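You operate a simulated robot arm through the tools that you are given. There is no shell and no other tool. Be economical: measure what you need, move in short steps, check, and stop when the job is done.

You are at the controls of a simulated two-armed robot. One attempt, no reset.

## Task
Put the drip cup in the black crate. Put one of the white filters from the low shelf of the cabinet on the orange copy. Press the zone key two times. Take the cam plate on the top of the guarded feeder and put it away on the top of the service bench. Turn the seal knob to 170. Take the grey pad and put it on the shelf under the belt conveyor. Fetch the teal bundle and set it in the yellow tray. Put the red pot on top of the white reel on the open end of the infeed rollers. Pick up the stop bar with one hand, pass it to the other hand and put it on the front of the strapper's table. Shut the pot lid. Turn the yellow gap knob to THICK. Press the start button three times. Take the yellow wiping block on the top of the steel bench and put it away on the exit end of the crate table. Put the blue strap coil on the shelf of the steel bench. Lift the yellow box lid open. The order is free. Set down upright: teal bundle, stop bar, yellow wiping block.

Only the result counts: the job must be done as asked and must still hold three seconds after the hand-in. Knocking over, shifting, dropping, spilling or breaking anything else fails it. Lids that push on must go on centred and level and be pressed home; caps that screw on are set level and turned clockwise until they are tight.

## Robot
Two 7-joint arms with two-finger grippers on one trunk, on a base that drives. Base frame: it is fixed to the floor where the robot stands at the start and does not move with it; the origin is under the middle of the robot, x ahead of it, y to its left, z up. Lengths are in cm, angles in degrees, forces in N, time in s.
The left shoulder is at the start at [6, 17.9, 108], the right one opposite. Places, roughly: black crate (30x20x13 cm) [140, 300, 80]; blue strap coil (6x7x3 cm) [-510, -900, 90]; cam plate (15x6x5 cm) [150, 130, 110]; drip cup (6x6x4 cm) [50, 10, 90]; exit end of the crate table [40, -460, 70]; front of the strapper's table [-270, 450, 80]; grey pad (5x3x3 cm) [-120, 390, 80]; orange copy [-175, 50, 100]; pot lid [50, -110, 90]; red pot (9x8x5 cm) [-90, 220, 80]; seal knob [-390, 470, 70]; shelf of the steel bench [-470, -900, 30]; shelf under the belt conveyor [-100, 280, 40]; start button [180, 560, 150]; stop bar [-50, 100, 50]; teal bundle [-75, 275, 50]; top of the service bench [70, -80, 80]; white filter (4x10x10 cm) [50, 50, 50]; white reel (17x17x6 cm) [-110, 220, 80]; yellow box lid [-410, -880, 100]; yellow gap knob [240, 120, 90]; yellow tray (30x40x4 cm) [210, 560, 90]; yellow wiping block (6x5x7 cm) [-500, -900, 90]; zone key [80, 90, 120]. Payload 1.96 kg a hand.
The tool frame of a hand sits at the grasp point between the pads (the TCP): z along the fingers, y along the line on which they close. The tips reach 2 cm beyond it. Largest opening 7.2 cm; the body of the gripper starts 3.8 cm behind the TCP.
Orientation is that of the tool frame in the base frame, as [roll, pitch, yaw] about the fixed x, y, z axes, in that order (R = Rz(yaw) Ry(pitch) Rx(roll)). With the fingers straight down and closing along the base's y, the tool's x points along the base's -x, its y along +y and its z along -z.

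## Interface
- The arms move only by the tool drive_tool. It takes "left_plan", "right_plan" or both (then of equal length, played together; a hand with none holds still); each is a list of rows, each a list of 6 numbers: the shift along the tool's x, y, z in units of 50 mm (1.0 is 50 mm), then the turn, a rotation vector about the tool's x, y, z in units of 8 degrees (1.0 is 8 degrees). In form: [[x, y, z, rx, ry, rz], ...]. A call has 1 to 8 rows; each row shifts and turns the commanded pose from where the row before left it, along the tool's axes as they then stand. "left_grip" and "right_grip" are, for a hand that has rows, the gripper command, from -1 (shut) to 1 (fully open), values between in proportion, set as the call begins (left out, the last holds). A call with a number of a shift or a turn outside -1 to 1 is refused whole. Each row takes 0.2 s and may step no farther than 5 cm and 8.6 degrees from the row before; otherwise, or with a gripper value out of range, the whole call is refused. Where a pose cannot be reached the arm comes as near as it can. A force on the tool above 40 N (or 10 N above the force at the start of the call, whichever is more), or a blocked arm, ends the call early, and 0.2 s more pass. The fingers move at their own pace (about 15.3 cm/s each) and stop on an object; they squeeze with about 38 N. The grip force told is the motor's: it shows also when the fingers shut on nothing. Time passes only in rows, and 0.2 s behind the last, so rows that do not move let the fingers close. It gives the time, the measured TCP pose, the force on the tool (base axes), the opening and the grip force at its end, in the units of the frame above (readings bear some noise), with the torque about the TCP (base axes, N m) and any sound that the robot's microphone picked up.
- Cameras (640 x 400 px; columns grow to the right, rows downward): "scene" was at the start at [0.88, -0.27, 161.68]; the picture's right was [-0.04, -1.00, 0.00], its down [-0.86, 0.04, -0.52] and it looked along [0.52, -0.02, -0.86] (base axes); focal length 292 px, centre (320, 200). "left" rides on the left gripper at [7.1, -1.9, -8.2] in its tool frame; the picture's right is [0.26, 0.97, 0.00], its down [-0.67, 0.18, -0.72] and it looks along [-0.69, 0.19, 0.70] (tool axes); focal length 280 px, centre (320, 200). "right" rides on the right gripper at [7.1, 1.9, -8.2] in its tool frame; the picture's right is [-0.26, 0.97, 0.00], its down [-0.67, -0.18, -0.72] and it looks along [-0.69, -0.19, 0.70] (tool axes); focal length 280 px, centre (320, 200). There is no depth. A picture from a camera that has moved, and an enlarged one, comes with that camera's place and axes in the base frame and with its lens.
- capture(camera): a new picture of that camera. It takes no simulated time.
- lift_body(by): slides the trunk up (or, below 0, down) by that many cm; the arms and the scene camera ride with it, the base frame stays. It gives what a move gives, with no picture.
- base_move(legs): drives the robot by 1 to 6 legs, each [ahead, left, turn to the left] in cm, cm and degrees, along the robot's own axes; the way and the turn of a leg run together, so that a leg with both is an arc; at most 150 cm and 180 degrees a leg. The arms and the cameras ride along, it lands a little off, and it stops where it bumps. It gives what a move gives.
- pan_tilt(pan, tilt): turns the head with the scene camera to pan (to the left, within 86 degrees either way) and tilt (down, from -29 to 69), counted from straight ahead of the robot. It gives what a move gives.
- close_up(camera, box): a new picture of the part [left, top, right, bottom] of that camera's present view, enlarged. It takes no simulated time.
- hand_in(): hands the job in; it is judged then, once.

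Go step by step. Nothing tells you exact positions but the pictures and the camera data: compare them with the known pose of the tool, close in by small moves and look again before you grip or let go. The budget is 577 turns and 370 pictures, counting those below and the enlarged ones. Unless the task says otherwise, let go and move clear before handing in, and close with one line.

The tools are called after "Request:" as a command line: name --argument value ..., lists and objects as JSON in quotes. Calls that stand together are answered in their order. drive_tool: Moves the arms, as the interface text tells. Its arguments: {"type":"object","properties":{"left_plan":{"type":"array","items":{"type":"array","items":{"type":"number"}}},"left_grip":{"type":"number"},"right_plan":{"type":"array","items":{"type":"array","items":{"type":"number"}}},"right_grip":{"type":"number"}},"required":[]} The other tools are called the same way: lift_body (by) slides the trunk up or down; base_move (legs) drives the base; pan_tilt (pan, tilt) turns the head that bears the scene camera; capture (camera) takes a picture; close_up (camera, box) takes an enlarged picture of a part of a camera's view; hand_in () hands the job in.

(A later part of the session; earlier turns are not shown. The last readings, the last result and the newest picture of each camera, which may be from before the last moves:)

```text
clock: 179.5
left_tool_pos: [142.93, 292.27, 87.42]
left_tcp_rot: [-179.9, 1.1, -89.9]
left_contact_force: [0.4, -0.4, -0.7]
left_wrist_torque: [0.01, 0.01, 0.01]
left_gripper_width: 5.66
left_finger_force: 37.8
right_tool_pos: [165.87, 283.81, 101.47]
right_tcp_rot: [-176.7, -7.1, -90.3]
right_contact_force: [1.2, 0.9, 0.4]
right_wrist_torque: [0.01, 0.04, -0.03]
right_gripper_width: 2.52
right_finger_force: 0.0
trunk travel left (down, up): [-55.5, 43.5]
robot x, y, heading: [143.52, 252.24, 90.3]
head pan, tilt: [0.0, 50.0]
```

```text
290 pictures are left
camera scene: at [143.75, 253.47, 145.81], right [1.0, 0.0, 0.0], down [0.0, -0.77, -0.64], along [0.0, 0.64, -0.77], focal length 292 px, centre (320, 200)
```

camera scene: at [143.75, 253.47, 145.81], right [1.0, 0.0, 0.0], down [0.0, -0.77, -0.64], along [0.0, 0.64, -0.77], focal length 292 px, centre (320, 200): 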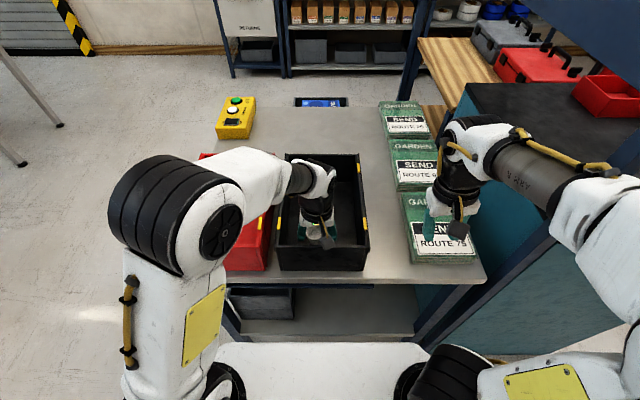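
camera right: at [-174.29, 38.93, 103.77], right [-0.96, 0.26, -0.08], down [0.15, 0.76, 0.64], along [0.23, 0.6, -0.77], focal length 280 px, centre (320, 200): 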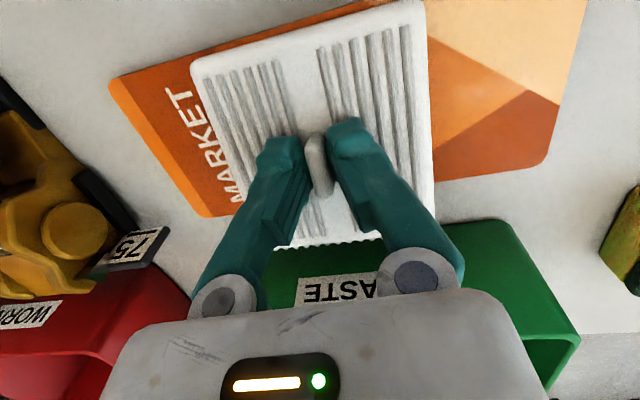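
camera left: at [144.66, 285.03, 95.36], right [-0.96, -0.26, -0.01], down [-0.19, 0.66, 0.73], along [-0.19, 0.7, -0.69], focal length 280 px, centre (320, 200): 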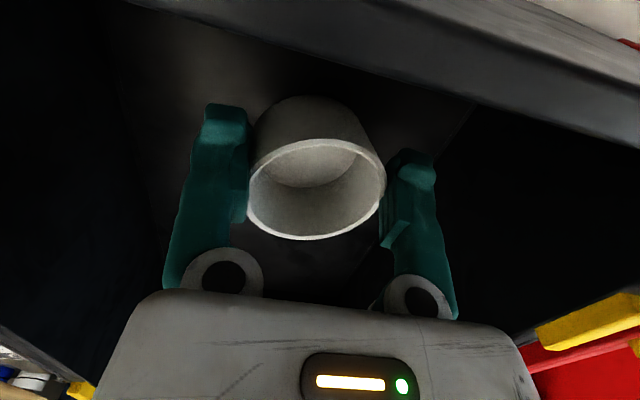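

The hand camera would touch the crate's front wall, so I'll lift, creep forward 6 cm, and lower again.

Request:
lift_body --by 8

Request:
base_move --legs '[[7, -1, 0]]'

Request:
lift_body --by -8

Request:
capture --camera "left"

Request:
capture --camera "scene"

```text
clock: 180.7
left_tool_pos: [142.84, 292.14, 95.41]
left_tcp_rot: [-179.9, 1.1, -89.9]
left_contact_force: [0.3, -0.4, -0.7]
left_wrist_torque: [0.05, -0.02, 0.01]
left_gripper_width: 5.62
left_finger_force: 38.0
right_tool_pos: [165.87, 283.88, 109.43]
right_tcp_rot: [-176.7, -7.0, -90.3]
right_contact_force: [0.9, -0.1, 0.3]
right_wrist_torque: [0.0, 0.0, 0.02]
right_gripper_width: 2.53
right_finger_force: 0.1
trunk travel left (down, up): [-63.5, 35.5]
robot x, y, heading: [143.6, 251.19, 89.9]
head pan, tilt: [0.0, 50.0]
```

```text
clock: 181.7
left_tool_pos: [143.68, 299.34, 95.35]
left_tcp_rot: [-179.9, 1.2, -90.0]
left_contact_force: [-0.1, 0.0, -0.4]
left_wrist_torque: [-0.02, 0.01, -0.03]
left_gripper_width: 5.66
left_finger_force: 38.3
right_tool_pos: [166.99, 290.93, 109.39]
right_tcp_rot: [-176.7, -7.1, -90.3]
right_contact_force: [0.3, 0.7, 0.0]
right_wrist_torque: [-0.05, 0.02, 0.02]
right_gripper_width: 2.54
right_finger_force: 0.0
trunk travel left (down, up): [-63.5, 35.5]
robot x, y, heading: [144.5, 258.85, 90.1]
head pan, tilt: [0.0, 50.0]
```

```text
clock: 182.8
left_tool_pos: [143.83, 299.14, 87.48]
left_tcp_rot: [-179.9, 1.1, -90.1]
left_contact_force: [-0.3, 0.0, 0.7]
left_wrist_torque: [0.02, 0.0, 0.01]
left_gripper_width: 5.64
left_finger_force: 38.2
right_tool_pos: [166.93, 290.73, 101.45]
right_tcp_rot: [-176.7, -7.0, -90.2]
right_contact_force: [0.1, 0.1, 0.7]
right_wrist_torque: [-0.02, 0.0, -0.02]
right_gripper_width: 2.54
right_finger_force: 0.1
trunk travel left (down, up): [-55.5, 43.5]
robot x, y, heading: [144.89, 258.7, 90.3]
head pan, tilt: [0.0, 50.0]
```

```text
289 pictures are left
camera left: at [145.65, 291.99, 95.36], right [-0.96, -0.26, -0.01], down [-0.18, 0.66, 0.73], along [-0.19, 0.7, -0.69], focal length 280 px, centre (320, 200)
```

left: 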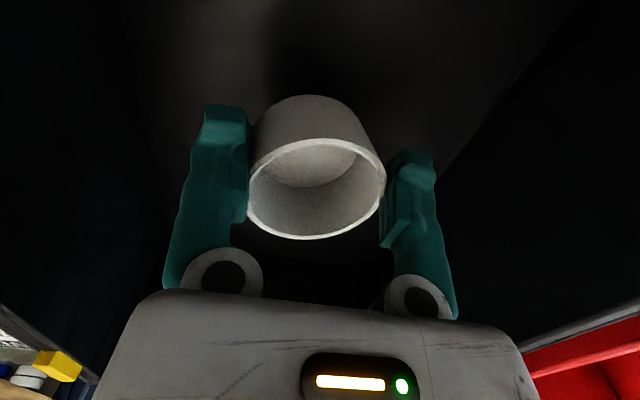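

```text
288 pictures are left
camera scene: at [144.72, 260.42, 145.81], right [1.0, 0.0, 0.0], down [0.0, -0.77, -0.64], along [0.0, 0.64, -0.77], focal length 292 px, centre (320, 200)
```

scene: 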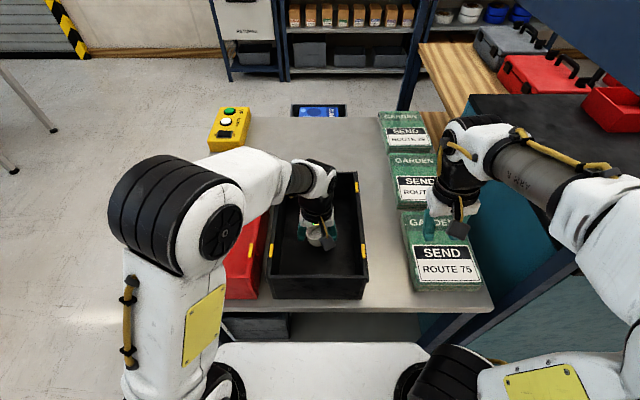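

Clear now. I'll lower the left arm until it touches the crate floor.

Request:
drive_tool --left_plan '[[0, 0, 0.3, 0, 0, 0], [0, 0, 0.3, 0, 0, 0], [0, 0, 0.3, 0, 0, 0], [0, 0, 0.2, 0, 0, 0], [0, 0, 0.15, 0, 0, 0], [0, 0, 0.15, 0, 0, 0], [0, 0, 0.15, 0, 0, 0], [0, 0, 0, 0, 0, 0]]'

Request:
capture --camera "left"

```text
clock: 183.5
left_tool_pos: [144.32, 299.47, 84.79]
left_tcp_rot: [-179.3, 2.1, -90.1]
left_contact_force: [2.6, -8.1, 32.2]
left_wrist_torque: [-0.5, 0.37, 0.16]
left_gripper_width: 5.84
left_finger_force: 37.8
right_tool_pos: [166.82, 290.55, 101.57]
right_tcp_rot: [-176.7, -7.0, -90.2]
right_contact_force: [0.4, 0.1, -0.4]
right_wrist_torque: [-0.03, 0.0, -0.03]
right_gripper_width: 2.53
right_finger_force: 0.1
trunk travel left (down, up): [-55.5, 43.5]
robot x, y, heading: [144.31, 258.9, 90.4]
head pan, tilt: [0.0, 50.0]
stopped in row 3 (left hand): the force on the tool passed its limit at 48 N (the readings are from after the stop); the commanded pose is now the measured one
```

```text
287 pictures are left
camera left: at [145.96, 292.13, 92.61], right [-0.97, -0.26, -0.02], down [-0.19, 0.65, 0.74], along [-0.18, 0.72, -0.68], focal length 280 px, centre (320, 200)
```

left: 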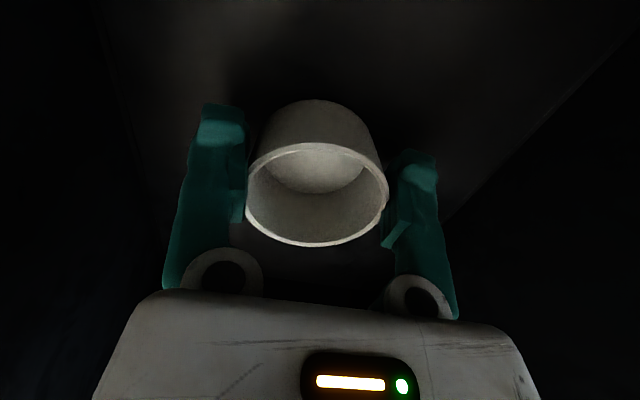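

It touched the crate floor. Releasing and lifting out.

Request:
drive_tool --left_plan '[[0, 0, -0.06, 0, 0, 0], [0, 0, 0, 0, 0, 0]]'

Request:
drive_tool --left_plan '[[0, 0, 0, 0, 0, 0], [0, 0, 0, 0, 0, 0], [0, 0, -0.3, 0, 0, 0], [0, 0, -0.5, 0, 0, 0], [0, 0, -0.5, 0, 0, 0]]' --left_grip 1

Request:
lift_body --by 15

Request:
close_up --camera "scene" --box '[220, 150, 420, 300]'

```text
clock: 184.1
left_tool_pos: [144.08, 299.6, 84.78]
left_tcp_rot: [-179.5, 1.9, -90.2]
left_contact_force: [3.1, 0.0, 8.3]
left_wrist_torque: [-0.11, 0.12, 0.02]
left_gripper_width: 5.81
left_finger_force: 38.0
right_tool_pos: [166.94, 290.69, 101.44]
right_tcp_rot: [-176.7, -7.0, -90.3]
right_contact_force: [-0.9, 0.2, 0.1]
right_wrist_torque: [-0.01, -0.01, -0.02]
right_gripper_width: 2.51
right_finger_force: 0.0
trunk travel left (down, up): [-55.5, 43.5]
robot x, y, heading: [144.78, 258.87, 90.4]
head pan, tilt: [0.0, 50.0]
```

```text
clock: 185.3
left_tool_pos: [144.13, 299.34, 91.36]
left_tcp_rot: [-179.4, 1.8, -90.1]
left_contact_force: [0.1, 0.5, -0.6]
left_wrist_torque: [0.0, 0.0, 0.03]
left_gripper_width: 7.2
left_finger_force: 0.1
right_tool_pos: [166.9, 290.67, 101.33]
right_tcp_rot: [-176.7, -7.0, -90.4]
right_contact_force: [-0.4, 0.1, 0.2]
right_wrist_torque: [0.03, -0.01, 0.02]
right_gripper_width: 2.54
right_finger_force: 0.1
trunk travel left (down, up): [-55.5, 43.5]
robot x, y, heading: [144.67, 258.91, 90.1]
head pan, tilt: [0.0, 50.0]
```

```text
clock: 187.1
left_tool_pos: [143.97, 299.39, 106.34]
left_tcp_rot: [-179.5, 1.8, -90.1]
left_contact_force: [-0.6, -0.6, 0.9]
left_wrist_torque: [0.0, 0.04, -0.01]
left_gripper_width: 7.2
left_finger_force: 0.0
right_tool_pos: [166.93, 290.69, 116.4]
right_tcp_rot: [-176.7, -7.0, -90.3]
right_contact_force: [-0.4, 0.4, -0.7]
right_wrist_torque: [-0.01, 0.04, -0.02]
right_gripper_width: 2.51
right_finger_force: 0.0
trunk travel left (down, up): [-70.5, 28.5]
robot x, y, heading: [144.63, 259.01, 90.1]
head pan, tilt: [0.0, 50.0]
```

```text
2.67 times, centred on (320, 225) of scene
camera zoom: at [144.74, 260.46, 160.8], right [1.0, 0.0, 0.0], down [0.0, -0.77, -0.64], along [0.0, 0.64, -0.77], focal length 778 px, centre (320, 133)
```

zoom: 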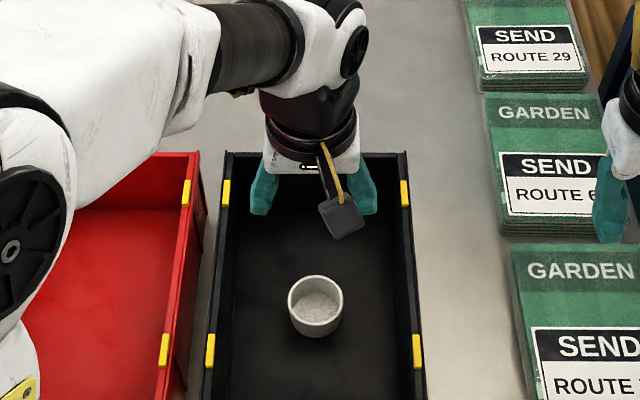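

The cup is in the black crate. Next I'll back away and look at the guarded feeder to the south.

Request:
base_move --legs '[[-32, 25, 0], [0, 0, -90]]'

Request:
pan_tilt --pan -80 --tilt 30

Request:
capture --camera "scene"

Request:
pan_tilt --pan -30 --tilt 30

Request:
capture --camera "scene"

```text
clock: 193.4
left_tool_pos: [160.75, 227.32, 106.37]
left_tcp_rot: [-179.5, 1.8, -179.9]
left_contact_force: [-0.2, -0.4, 0.3]
left_wrist_torque: [0.02, 0.02, 0.01]
left_gripper_width: 7.21
left_finger_force: 0.1
right_tool_pos: [152.28, 204.27, 116.39]
right_tcp_rot: [-176.7, -7.0, 180.0]
right_contact_force: [-0.2, 0.3, 0.1]
right_wrist_torque: [-0.02, -0.01, -0.03]
right_gripper_width: 2.53
right_finger_force: 0.2
trunk travel left (down, up): [-70.5, 28.5]
robot x, y, heading: [119.88, 226.31, 0.5]
head pan, tilt: [0.0, 50.0]
```

```text
clock: 194.9
left_tool_pos: [160.72, 227.22, 106.39]
left_tcp_rot: [-179.5, 1.7, -179.9]
left_contact_force: [0.0, 0.1, -0.9]
left_wrist_torque: [0.0, 0.0, 0.01]
left_gripper_width: 7.18
left_finger_force: 0.1
right_tool_pos: [152.33, 204.28, 116.39]
right_tcp_rot: [-176.8, -6.9, 179.9]
right_contact_force: [0.6, 0.4, 0.0]
right_wrist_torque: [-0.01, 0.01, 0.0]
right_gripper_width: 2.53
right_finger_force: 0.1
trunk travel left (down, up): [-70.5, 28.5]
robot x, y, heading: [120.37, 226.81, 0.5]
head pan, tilt: [-80.0, 30.0]
```

```text
285 pictures are left
camera scene: at [115.83, 217.48, 163.76], right [-0.98, -0.18, 0.0], down [-0.09, 0.49, -0.87], along [0.16, -0.85, -0.5], focal length 292 px, centre (320, 200)
```

scene: 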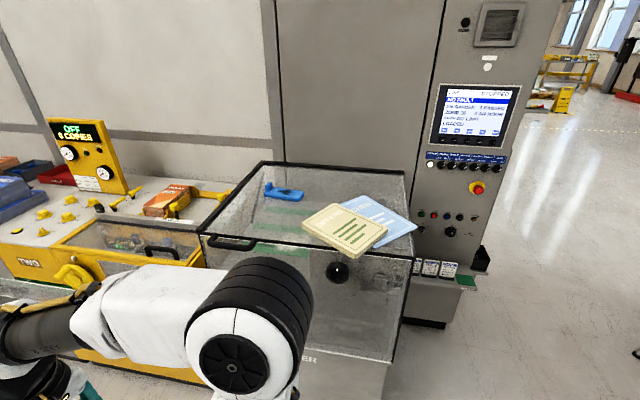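

```text
clock: 196.1
left_tool_pos: [160.91, 227.28, 106.36]
left_tcp_rot: [-179.5, 1.8, -179.8]
left_contact_force: [-1.1, 0.0, 0.0]
left_wrist_torque: [-0.01, -0.02, -0.02]
left_gripper_width: 7.2
left_finger_force: 0.1
right_tool_pos: [152.32, 204.31, 116.38]
right_tcp_rot: [-176.6, -7.0, 179.9]
right_contact_force: [-0.7, -0.2, -0.6]
right_wrist_torque: [-0.01, -0.01, 0.04]
right_gripper_width: 2.51
right_finger_force: 0.0
trunk travel left (down, up): [-70.5, 28.5]
robot x, y, heading: [120.02, 226.38, 0.4]
head pan, tilt: [-30.0, 30.0]
```

```text
284 pictures are left
camera scene: at [122.04, 221.9, 163.76], right [-0.49, -0.87, 0.0], down [-0.43, 0.25, -0.87], along [0.75, -0.43, -0.5], focal length 292 px, centre (320, 200)
```

scene: 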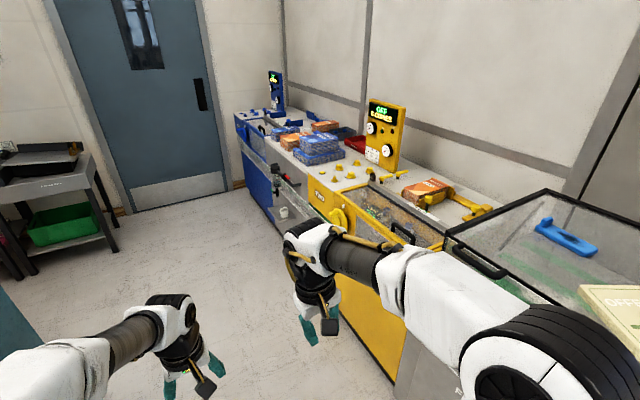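

I see the blue cam plate on the guard, the control panel with a row of keys, and the yellow machine with knobs. Zooming.

Request:
pan_tilt --pan -86 --tilt 30

Request:
close_up --camera "scene" --box '[350, 60, 510, 280]'

Request:
close_up --camera "scene" --box '[170, 140, 410, 290]'

Request:
pan_tilt --pan -40 --tilt 30

Request:
close_up --camera "scene" --box '[220, 100, 460, 250]'

```text
clock: 197.4
left_tool_pos: [160.81, 227.29, 106.41]
left_tcp_rot: [-179.5, 1.8, -179.8]
left_contact_force: [0.7, 0.5, 0.5]
left_wrist_torque: [-0.01, 0.02, 0.0]
left_gripper_width: 7.17
left_finger_force: 0.1
right_tool_pos: [152.18, 204.31, 116.41]
right_tcp_rot: [-176.7, -7.0, 179.9]
right_contact_force: [-0.4, 0.0, -0.2]
right_wrist_torque: [-0.01, 0.02, 0.0]
right_gripper_width: 2.52
right_finger_force: 0.1
trunk travel left (down, up): [-70.5, 28.5]
robot x, y, heading: [119.98, 226.8, 0.4]
head pan, tilt: [-85.9, 30.0]
```

```text
1.82 times, centred on (430, 170) of scene
camera zoom: at [114.9, 217.36, 163.76], right [-1.0, -0.08, 0.0], down [-0.04, 0.5, -0.87], along [0.07, -0.86, -0.5], focal length 531 px, centre (120, 254)
```

zoom: 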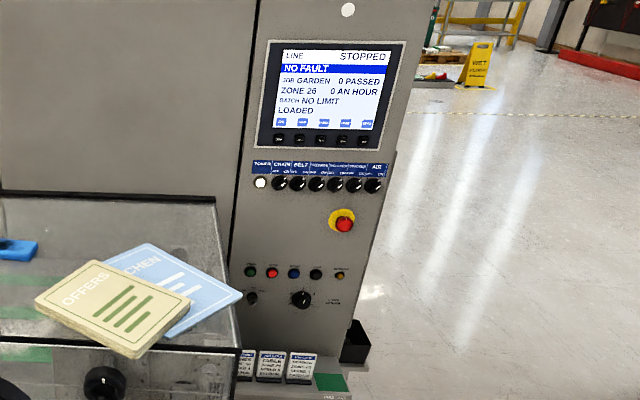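

```text
2.67 times, centred on (290, 215) of scene
camera zoom: at [114.9, 217.36, 163.76], right [-1.0, -0.08, 0.0], down [-0.04, 0.5, -0.87], along [0.07, -0.86, -0.5], focal length 778 px, centre (400, 160)
```

zoom: 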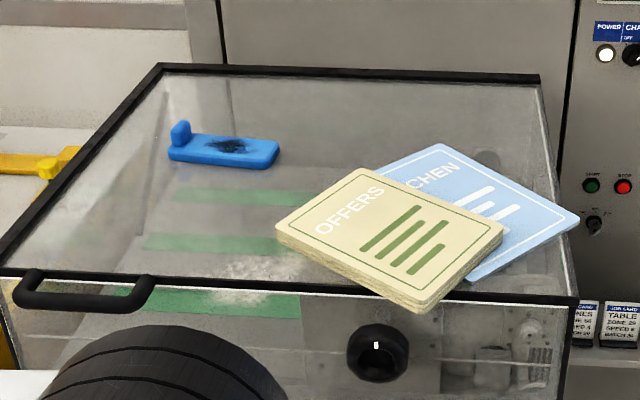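

```text
clock: 198.5
left_tool_pos: [160.81, 227.32, 106.29]
left_tcp_rot: [-179.5, 1.8, -179.8]
left_contact_force: [0.8, -0.6, 0.2]
left_wrist_torque: [0.0, -0.01, -0.02]
left_gripper_width: 7.18
left_finger_force: 0.1
right_tool_pos: [152.29, 204.33, 116.37]
right_tcp_rot: [-176.7, -7.0, 180.0]
right_contact_force: [0.2, -0.3, 0.9]
right_wrist_torque: [-0.03, 0.0, -0.01]
right_gripper_width: 2.51
right_finger_force: 0.0
trunk travel left (down, up): [-70.5, 28.5]
robot x, y, heading: [119.96, 226.6, 0.3]
head pan, tilt: [-40.0, 30.0]
```

```text
2.67 times, centred on (340, 175) of scene
camera zoom: at [121.15, 220.61, 163.76], right [-0.64, -0.77, 0.0], down [-0.39, 0.32, -0.87], along [0.67, -0.55, -0.5], focal length 778 px, centre (267, 267)
```

zoom: 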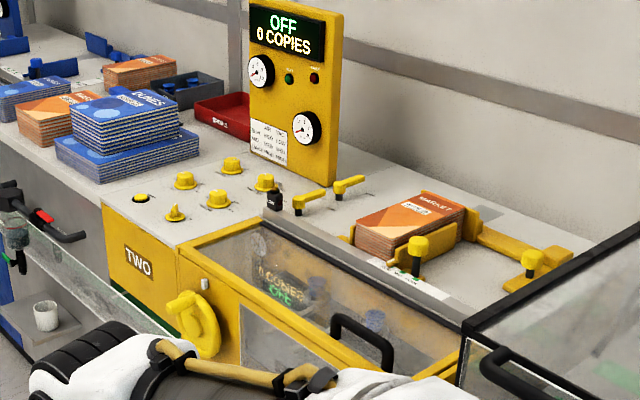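

I'll turn to face the feeder and approach the blue cam plate with the left hand.

Request:
base_move --legs '[[0, 0, -90.4], [20, 18, 0]]'

Request:
lift_body --by 18

Request:
pan_tilt --pan 5 --tilt 45

Request:
capture --camera "scene"

Request:
capture --camera "left"

```text
clock: 204.3
left_tool_pos: [136.82, 165.22, 106.25]
left_tcp_rot: [-179.5, 1.7, 88.2]
left_contact_force: [-0.2, -0.4, -0.6]
left_wrist_torque: [0.01, -0.03, 0.01]
left_gripper_width: 7.19
left_finger_force: 0.0
right_tool_pos: [114.12, 174.63, 116.45]
right_tcp_rot: [-176.7, -7.1, 87.9]
right_contact_force: [-0.9, 0.1, 0.0]
right_wrist_torque: [-0.03, -0.02, 0.02]
right_gripper_width: 2.53
right_finger_force: 0.1
trunk travel left (down, up): [-70.5, 28.5]
robot x, y, heading: [137.83, 205.68, -91.8]
head pan, tilt: [-40.0, 30.0]
```

```text
clock: 206.3
left_tool_pos: [136.81, 165.18, 124.39]
left_tcp_rot: [-179.5, 1.8, 88.3]
left_contact_force: [0.1, 0.0, 0.0]
left_wrist_torque: [0.03, -0.02, 0.01]
left_gripper_width: 7.2
left_finger_force: 0.1
right_tool_pos: [114.21, 174.63, 134.33]
right_tcp_rot: [-176.6, -7.0, 87.9]
right_contact_force: [1.1, 0.3, -0.1]
right_wrist_torque: [0.01, 0.01, 0.03]
right_gripper_width: 2.52
right_finger_force: 0.1
trunk travel left (down, up): [-88.5, 10.5]
robot x, y, heading: [137.31, 206.2, -91.7]
head pan, tilt: [-40.0, 30.0]
```

```text
clock: 207.4
left_tool_pos: [136.78, 165.23, 124.27]
left_tcp_rot: [-179.4, 1.7, 88.2]
left_contact_force: [0.6, -0.5, -0.2]
left_wrist_torque: [0.02, 0.02, -0.01]
left_gripper_width: 7.18
left_finger_force: 0.0
right_tool_pos: [114.11, 174.64, 134.31]
right_tcp_rot: [-176.7, -7.0, 87.9]
right_contact_force: [0.5, -0.4, -0.3]
right_wrist_torque: [0.0, -0.02, 0.02]
right_gripper_width: 2.53
right_finger_force: 0.1
trunk travel left (down, up): [-88.5, 10.5]
robot x, y, heading: [137.39, 205.98, -91.7]
head pan, tilt: [5.0, 45.0]
```

```text
280 pictures are left
camera scene: at [138.11, 203.83, 179.5], right [-1.0, -0.06, 0.0], down [-0.04, 0.71, -0.71], along [0.04, -0.71, -0.71], focal length 292 px, centre (320, 200)
```

scene: 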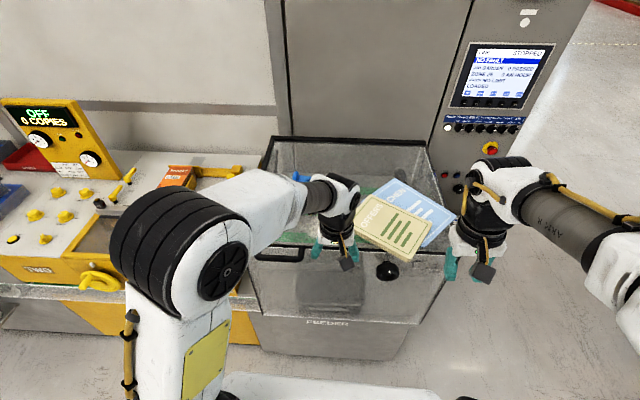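

```text
279 pictures are left
camera left: at [135.15, 172.67, 132.24], right [0.97, 0.23, -0.02], down [0.17, -0.66, 0.73], along [0.16, -0.72, -0.68], focal length 280 px, centre (320, 200)
```

left: 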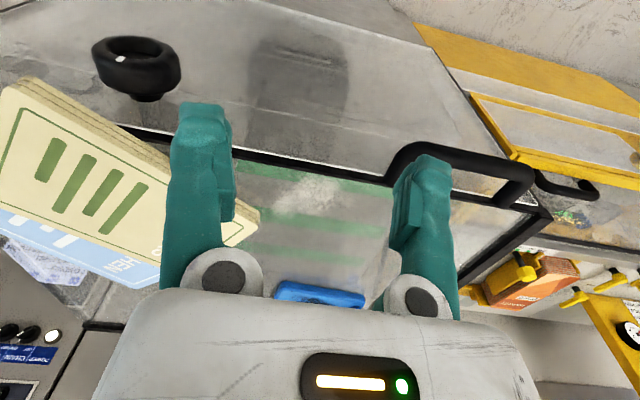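

The cam plate is near [148, 121, 107.5]. Moving forward to reach it.

Request:
base_move --legs '[[30, -4, 1.7]]'

Request:
drive_tool --left_plan '[[-0.2, 0.8, 0, 0, 0, 0], [-0.2, 0.8, 0, 0, 0, 0], [-0.2, 0.8, 0, 0, 0, 0], [0, 0, 0, 0, 0, 0]]'

Request:
capture --camera "scene"

Request:
capture --camera "left"

```text
clock: 209.5
left_tool_pos: [134.24, 135.43, 124.47]
left_tcp_rot: [-179.3, 1.9, 90.3]
left_contact_force: [0.3, 0.4, 0.5]
left_wrist_torque: [-0.02, 0.02, -0.05]
left_gripper_width: 7.23
left_finger_force: 0.1
right_tool_pos: [111.23, 143.99, 134.59]
right_tcp_rot: [-176.7, -7.1, 90.2]
right_contact_force: [0.5, -1.2, 0.0]
right_wrist_torque: [-0.04, 0.0, 0.0]
right_gripper_width: 2.52
right_finger_force: 0.0
trunk travel left (down, up): [-88.5, 10.5]
robot x, y, heading: [133.14, 176.12, -89.5]
head pan, tilt: [5.0, 45.0]
```

```text
clock: 210.5
left_tool_pos: [146.24, 132.5, 124.28]
left_tcp_rot: [-179.5, 1.8, 90.3]
left_contact_force: [-0.4, -0.2, 0.3]
left_wrist_torque: [-0.01, 0.04, -0.04]
left_gripper_width: 7.2
left_finger_force: 0.0
right_tool_pos: [111.26, 143.63, 134.32]
right_tcp_rot: [-176.6, -6.9, 90.1]
right_contact_force: [-0.5, -0.4, -0.1]
right_wrist_torque: [-0.01, 0.01, 0.01]
right_gripper_width: 2.52
right_finger_force: 0.0
trunk travel left (down, up): [-88.5, 10.5]
robot x, y, heading: [133.12, 175.74, -89.2]
head pan, tilt: [5.0, 45.0]
```

```text
278 pictures are left
camera scene: at [133.96, 173.91, 179.5], right [-1.0, -0.1, 0.0], down [-0.07, 0.7, -0.71], along [0.07, -0.7, -0.71], focal length 292 px, centre (320, 200)
```

scene: 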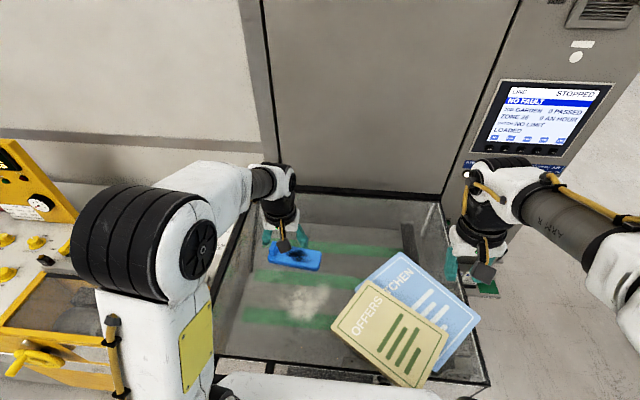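

```text
277 pictures are left
camera left: at [144.34, 139.89, 132.09], right [0.96, 0.27, -0.02], down [0.19, -0.65, 0.74], along [0.18, -0.71, -0.68], focal length 280 px, centre (320, 200)
```

left: 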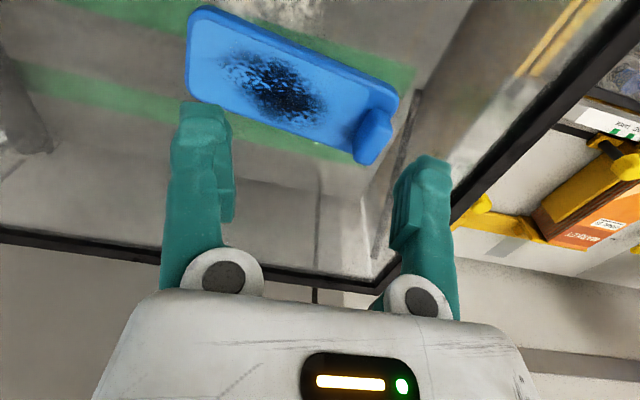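

The plate lies along x near [145, 127, 106.5] with its upright lug at the +x end, about [152, 127.5]. I'll move the left hand above the lug.

Request:
drive_tool --left_plan '[[-0.4, 0.5, 0.2, 0, 0, 0], [-0.4, 0.5, 0.3, 0, 0, 0], [-0.2, 0.2, 0.6, 0, 0, 0], [0, 0, 0, 0, 0, 0]]' --left_grip 1

Request:
capture --camera "left"

Request:
close_up --camera "scene" --box '[220, 180, 380, 280]'

```text
clock: 211.5
left_tool_pos: [152.12, 127.21, 118.9]
left_tcp_rot: [-179.5, 1.9, 90.2]
left_contact_force: [-0.7, 0.6, -0.5]
left_wrist_torque: [0.0, 0.06, 0.0]
left_gripper_width: 7.21
left_finger_force: 0.0
right_tool_pos: [111.06, 143.71, 134.45]
right_tcp_rot: [-176.7, -7.0, 90.1]
right_contact_force: [-0.2, 0.2, 0.6]
right_wrist_torque: [-0.06, -0.01, 0.0]
right_gripper_width: 2.52
right_finger_force: 0.1
trunk travel left (down, up): [-88.5, 10.5]
robot x, y, heading: [133.23, 175.61, -89.3]
head pan, tilt: [5.0, 45.0]
```

```text
276 pictures are left
camera left: at [150.23, 134.6, 126.71], right [0.96, 0.27, -0.02], down [0.19, -0.65, 0.74], along [0.18, -0.71, -0.68], focal length 280 px, centre (320, 200)
```

left: 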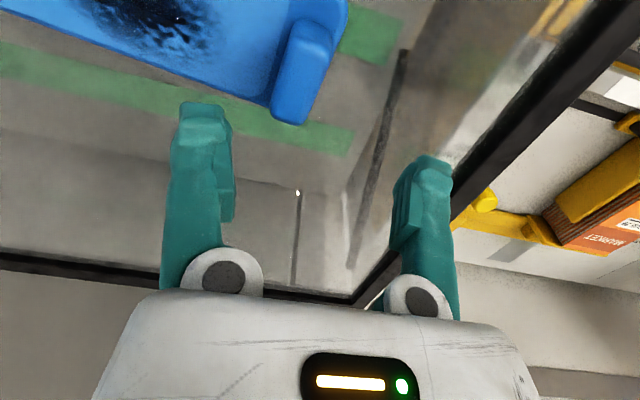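

```text
4.00 times, centred on (300, 230) of scene
camera zoom: at [134.0, 173.88, 179.5], right [-1.0, -0.1, 0.0], down [-0.07, 0.7, -0.71], along [0.07, -0.7, -0.71], focal length 1168 px, centre (400, 80)
```

zoom: 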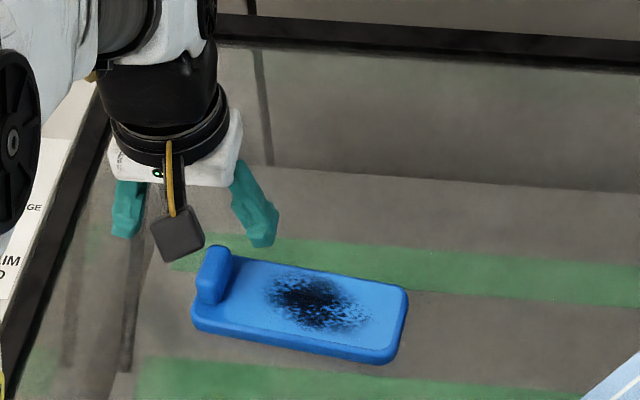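

I'll refine: lower a little toward [151.5, 126.5] and look again.

Request:
drive_tool --left_plan '[[-0.1, -0.12, 0.5, 0, 0, 0], [0, 0, 0.4, 0, 0, 0], [0, 0, 0, 0, 0, 0]]'

Request:
capture --camera "left"

Request:
close_up --camera "scene" --box '[220, 200, 348, 280]'

```text
clock: 212.3
left_tool_pos: [151.37, 126.49, 114.63]
left_tcp_rot: [-179.7, 2.3, 90.3]
left_contact_force: [3.3, -3.9, 34.0]
left_wrist_torque: [0.12, -1.55, -0.28]
left_gripper_width: 7.22
left_finger_force: 0.2
right_tool_pos: [111.15, 143.94, 134.48]
right_tcp_rot: [-176.7, -6.9, 90.2]
right_contact_force: [0.4, 0.0, -0.3]
right_wrist_torque: [0.0, 0.03, 0.0]
right_gripper_width: 2.53
right_finger_force: 0.1
trunk travel left (down, up): [-88.5, 10.5]
robot x, y, heading: [133.31, 176.06, -89.2]
head pan, tilt: [5.0, 45.0]
```

```text
274 pictures are left
camera left: at [149.38, 134.05, 122.54], right [0.96, 0.27, -0.02], down [0.19, -0.64, 0.74], along [0.19, -0.72, -0.67], focal length 280 px, centre (320, 200)
```

left: 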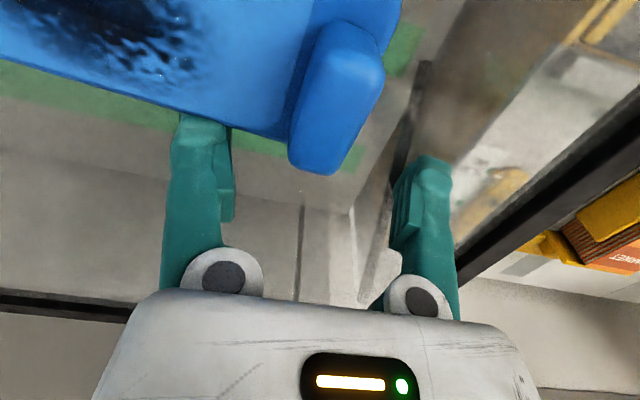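

```text
5.00 times, centred on (284, 240) of scene
camera zoom: at [133.87, 174.26, 179.56], right [-1.0, -0.1, 0.0], down [-0.07, 0.7, -0.71], along [0.07, -0.71, -0.71], focal length 1460 px, centre (500, 0)
```

zoom: 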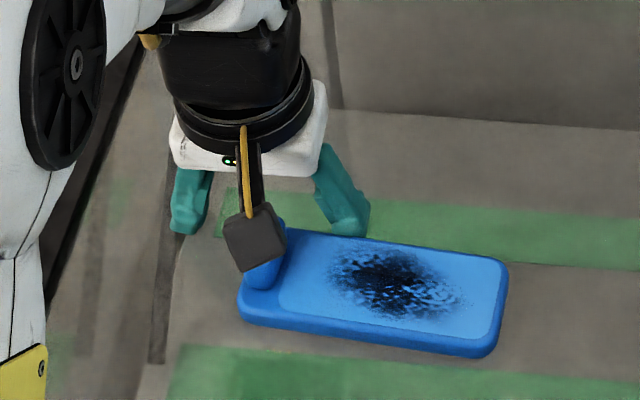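

Fingertip touched: the plate's top is at z≈112.5, so the lug is actually near [150.6, 129.7]. Raising and re-centering.

Request:
drive_tool --left_plan '[[0, 0, -0.6, 0, 0, 0], [0.3, -0.08, -0.2, 0, 0, 0], [0.34, -0.08, 0, 0, 0, 0], [0, 0, 0, 0, 0, 0]]'

Request:
capture --camera "left"

Request:
close_up --camera "scene" --box '[220, 200, 348, 280]'

```text
clock: 213.3
left_tool_pos: [150.79, 129.71, 118.47]
left_tcp_rot: [-179.4, 1.8, 90.3]
left_contact_force: [-0.7, -0.2, 0.3]
left_wrist_torque: [-0.04, 0.01, 0.01]
left_gripper_width: 7.18
left_finger_force: 0.0
right_tool_pos: [111.25, 143.62, 134.41]
right_tcp_rot: [-176.6, -7.0, 90.1]
right_contact_force: [-0.2, -0.5, -0.7]
right_wrist_torque: [0.0, 0.01, -0.02]
right_gripper_width: 2.52
right_finger_force: 0.1
trunk travel left (down, up): [-88.5, 10.5]
robot x, y, heading: [133.59, 175.91, -89.7]
head pan, tilt: [5.0, 45.0]
```

```text
272 pictures are left
camera left: at [148.83, 137.12, 126.21], right [0.96, 0.27, -0.02], down [0.19, -0.65, 0.73], along [0.18, -0.71, -0.68], focal length 280 px, centre (320, 200)
```

left: 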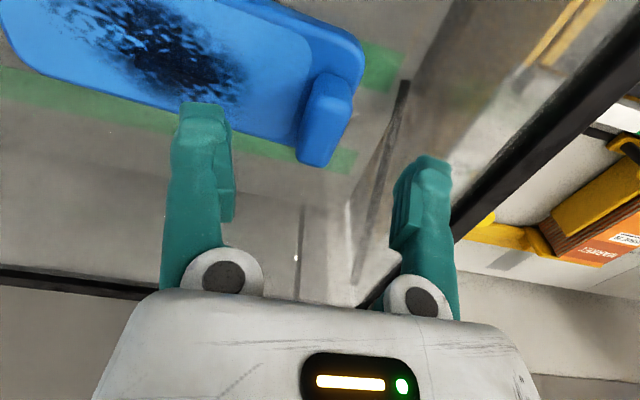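

```text
5.00 times, centred on (284, 240) of scene
camera zoom: at [134.03, 173.76, 179.49], right [-1.0, -0.1, 0.0], down [-0.07, 0.7, -0.71], along [0.07, -0.7, -0.71], focal length 1460 px, centre (500, 0)
```

zoom: 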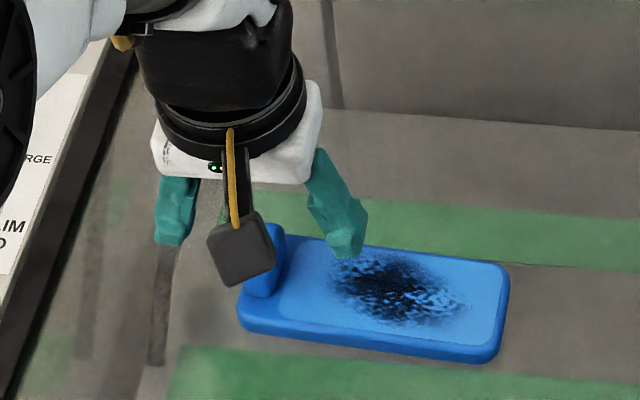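

Aligned in x; moving 0.9 cm back and lowering to just above the plate, then gripping the lug.

Request:
drive_tool --left_plan '[[0.18, 0, 0.3, 0, 0, 0], [0, 0, 0.33, 0, 0, 0], [0, 0, 0, 0, 0, 0]]'

Request:
drive_tool --left_plan '[[0, 0, 0, 0, 0, 0], [0, 0, 0, 0, 0, 0], [0, 0, 0, 0, 0, 0]]' --left_grip -1

Request:
capture --camera "left"

Request:
close_up --camera "scene" --box '[220, 200, 348, 280]'

```text
clock: 213.9
left_tool_pos: [150.65, 130.61, 116.24]
left_tcp_rot: [-179.4, 2.3, 90.4]
left_contact_force: [0.8, 4.7, 15.1]
left_wrist_torque: [0.09, 0.66, -0.19]
left_gripper_width: 7.22
left_finger_force: 0.1
right_tool_pos: [111.24, 143.86, 134.5]
right_tcp_rot: [-176.6, -6.9, 90.1]
right_contact_force: [0.7, 0.5, -0.6]
right_wrist_torque: [-0.01, -0.01, -0.01]
right_gripper_width: 2.52
right_finger_force: 0.1
trunk travel left (down, up): [-88.5, 10.5]
robot x, y, heading: [133.35, 176.32, -89.4]
head pan, tilt: [5.0, 45.0]
stopped in row 2 (left hand): the force on the tool passed its limit at 59 N (the readings are from after the stop); the commanded pose is now the measured one
```

```text
clock: 214.5
left_tool_pos: [150.71, 130.59, 116.49]
left_tcp_rot: [-179.3, 2.6, 90.3]
left_contact_force: [4.6, 6.3, 21.1]
left_wrist_torque: [0.69, 0.1, -0.35]
left_gripper_width: 1.53
left_finger_force: 38.3
right_tool_pos: [111.26, 143.93, 134.49]
right_tcp_rot: [-176.7, -6.9, 90.2]
right_contact_force: [0.1, -0.5, -0.5]
right_wrist_torque: [0.0, 0.0, -0.01]
right_gripper_width: 2.51
right_finger_force: 0.0
trunk travel left (down, up): [-88.5, 10.5]
robot x, y, heading: [133.17, 176.05, -89.5]
head pan, tilt: [5.0, 45.0]
stopped in row 2 (left hand): the force on the tool passed its limit at 42 N (the readings are from after the stop); the commanded pose is now the measured one
```

```text
270 pictures are left
camera left: at [148.74, 138.08, 124.15], right [0.96, 0.27, -0.02], down [0.19, -0.64, 0.74], along [0.18, -0.72, -0.67], focal length 280 px, centre (320, 200)
```

left: 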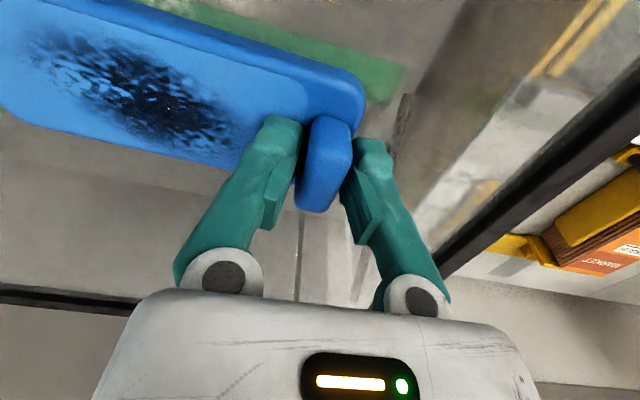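

```text
5.00 times, centred on (284, 240) of scene
camera zoom: at [133.96, 174.33, 179.49], right [-1.0, -0.1, 0.0], down [-0.07, 0.7, -0.71], along [0.07, -0.71, -0.71], focal length 1460 px, centre (500, 0)
```

zoom: 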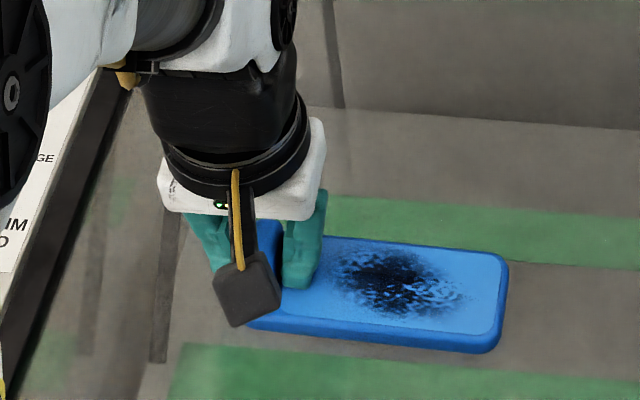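

Lug gripped. Lifting.

Request:
drive_tool --left_plan '[[0, 0, -0.3, 0, 0, 0], [0, 0, -0.6, 0, 0, 0], [0, 0, -0.6, 0, 0, 0], [0, 0, 0, 0, 0, 0]]'

Request:
capture --camera "scene"

Request:
capture --camera "left"

```text
clock: 215.5
left_tool_pos: [150.64, 130.38, 123.63]
left_tcp_rot: [-179.3, 2.4, 90.2]
left_contact_force: [-1.0, -1.1, -4.9]
left_wrist_torque: [-0.01, -0.22, 0.01]
left_gripper_width: 1.53
left_finger_force: 38.0
right_tool_pos: [111.15, 143.7, 134.36]
right_tcp_rot: [-176.7, -7.1, 90.1]
right_contact_force: [0.1, 0.4, -0.2]
right_wrist_torque: [0.02, 0.0, 0.01]
right_gripper_width: 2.53
right_finger_force: 0.0
trunk travel left (down, up): [-88.5, 10.5]
robot x, y, heading: [133.03, 175.68, -89.4]
head pan, tilt: [5.0, 45.0]
```

```text
268 pictures are left
camera scene: at [134.06, 173.63, 179.49], right [-1.0, -0.1, 0.0], down [-0.07, 0.7, -0.71], along [0.07, -0.7, -0.71], focal length 292 px, centre (320, 200)
```

scene: 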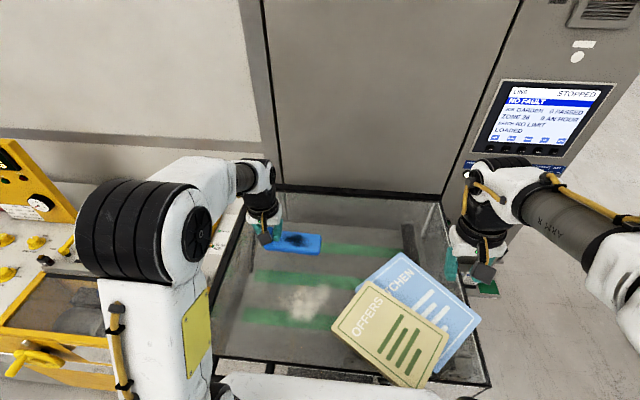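

```text
267 pictures are left
camera left: at [148.77, 137.82, 131.37], right [0.96, 0.27, -0.02], down [0.19, -0.64, 0.74], along [0.18, -0.72, -0.67], focal length 280 px, centre (320, 200)
```

left: 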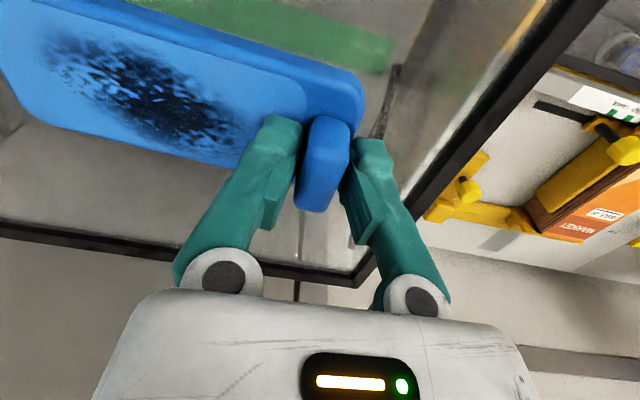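

Cam plate held. Now the zone key with the right hand; zooming on the panel keys.

Request:
close_up --camera "scene" --box '[450, 70, 640, 190]'

```text
3.33 times, centred on (545, 130) of scene
camera zoom: at [134.06, 173.63, 179.49], right [-1.0, -0.1, 0.0], down [-0.07, 0.7, -0.71], along [0.07, -0.7, -0.71], focal length 973 px, centre (-430, 433)
```

zoom: 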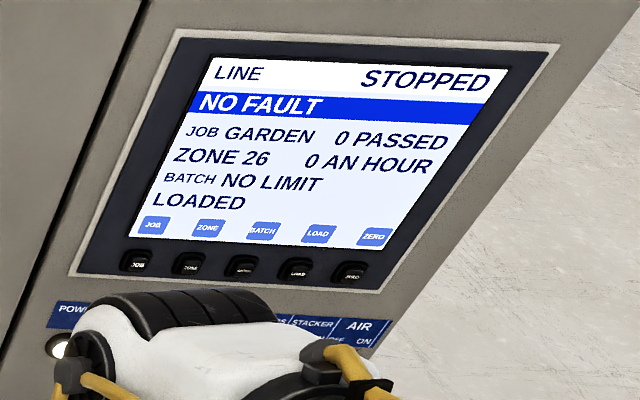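

The ZONE key (second) is at about [81.6, 90, 124]. First, with the right hand free, I'll go to the yellow machine for the gap knob.

Request:
base_move --legs '[[-30, 0, 0], [0, 100, 0]]'

Request:
pan_tilt --pan 0 --tilt 40

Request:
capture --camera "scene"

```text
clock: 222.3
left_tool_pos: [250.65, 160.08, 123.59]
left_tcp_rot: [-179.4, 2.4, 89.2]
left_contact_force: [0.3, -0.3, -4.3]
left_wrist_torque: [0.0, -0.23, 0.0]
left_gripper_width: 1.52
left_finger_force: 38.0
right_tool_pos: [211.46, 173.85, 134.33]
right_tcp_rot: [-176.8, -7.1, 89.0]
right_contact_force: [0.6, -0.4, -1.0]
right_wrist_torque: [-0.03, 0.0, 0.03]
right_gripper_width: 2.53
right_finger_force: 0.1
trunk travel left (down, up): [-88.5, 10.5]
robot x, y, heading: [234.05, 205.43, -90.2]
head pan, tilt: [5.0, 45.0]
```

```text
clock: 223.0
left_tool_pos: [250.6, 160.13, 123.55]
left_tcp_rot: [-179.4, 2.3, 89.2]
left_contact_force: [0.1, 0.1, -3.9]
left_wrist_torque: [-0.05, -0.23, -0.02]
left_gripper_width: 1.56
left_finger_force: 37.8
right_tool_pos: [211.47, 173.78, 134.48]
right_tcp_rot: [-176.7, -7.0, 89.1]
right_contact_force: [-0.2, -0.2, -0.6]
right_wrist_torque: [0.01, -0.05, -0.02]
right_gripper_width: 2.53
right_finger_force: 0.0
trunk travel left (down, up): [-88.5, 10.5]
robot x, y, heading: [234.18, 206.05, -90.3]
head pan, tilt: [0.0, 40.0]
```

```text
265 pictures are left
camera scene: at [234.12, 203.18, 180.22], right [-1.0, 0.01, 0.0], down [0.0, 0.64, -0.77], along [-0.01, -0.77, -0.64], focal length 292 px, centre (320, 200)
```

scene: 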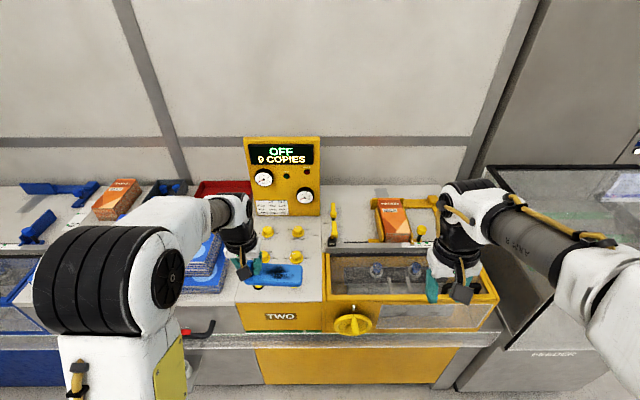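

Request:
drive_tool --left_plan '[[0.3, 0.8, -0.2, 0, 0, 0], [0.3, 0.8, -0.2, 0, 0, 0], [0.3, 0.6, -0.2, 0, 0, 0]]'

Request:
close_up --camera "scene" --box '[230, 180, 390, 340]'

```text
clock: 223.8
left_tool_pos: [261.84, 164.55, 126.27]
left_tcp_rot: [-179.2, 2.4, 89.1]
left_contact_force: [0.5, 0.6, -3.7]
left_wrist_torque: [0.0, -0.17, 0.0]
left_gripper_width: 1.53
left_finger_force: 37.7
right_tool_pos: [211.6, 173.95, 134.46]
right_tcp_rot: [-176.7, -7.0, 89.1]
right_contact_force: [-0.1, 0.4, 0.5]
right_wrist_torque: [-0.03, -0.04, 0.0]
right_gripper_width: 2.54
right_finger_force: 0.0
trunk travel left (down, up): [-88.5, 10.5]
robot x, y, heading: [234.1, 205.47, -90.7]
head pan, tilt: [0.0, 40.0]
```

```text
2.50 times, centred on (310, 260) of scene
camera zoom: at [234.17, 203.24, 180.22], right [-1.0, 0.01, 0.0], down [0.0, 0.64, -0.77], along [-0.01, -0.77, -0.64], focal length 730 px, centre (345, 50)
```

zoom: 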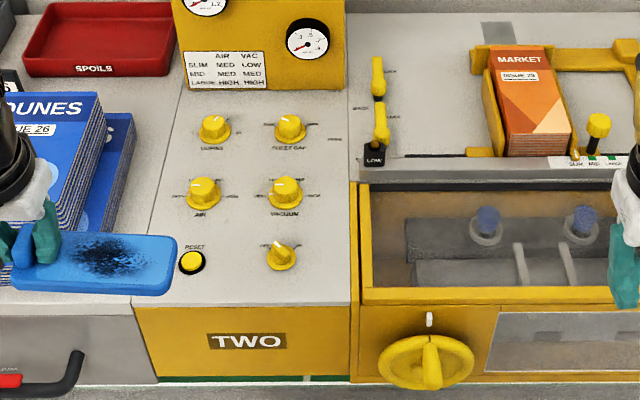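

Request:
close_up --camera "scene" --box '[290, 215, 370, 290]'

Request:
close_up --camera "scene" --box '[295, 220, 325, 245]'

```text
5.33 times, centred on (330, 252) of scene
camera zoom: at [234.17, 203.24, 180.22], right [-1.0, 0.01, 0.0], down [0.0, 0.64, -0.77], along [-0.01, -0.77, -0.64], focal length 1557 px, centre (267, -80)
```

zoom: 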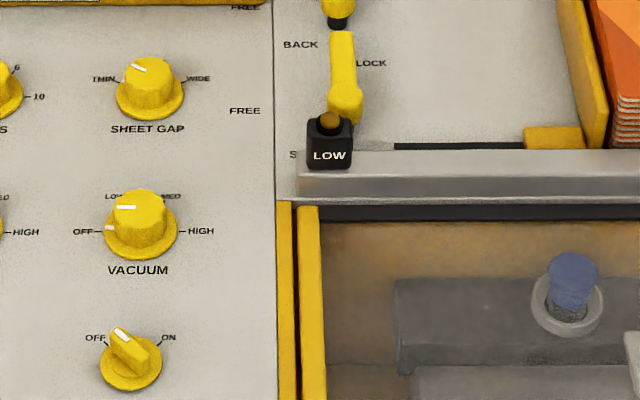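

```text
16.00 times, centred on (310, 232) of scene
camera zoom: at [234.17, 203.24, 180.22], right [-1.0, 0.01, 0.0], down [0.0, 0.64, -0.77], along [-0.01, -0.77, -0.64], focal length 4670 px, centre (480, -320)
```

zoom: 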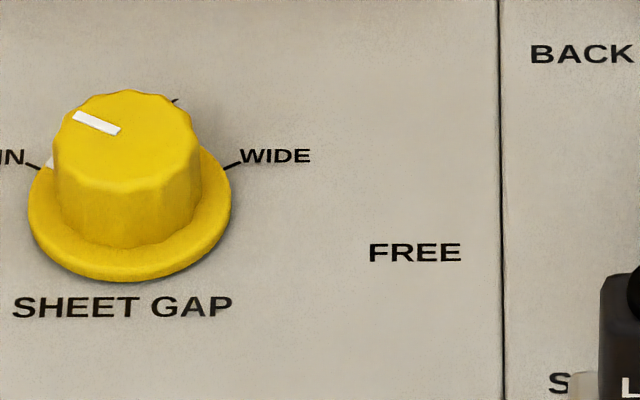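

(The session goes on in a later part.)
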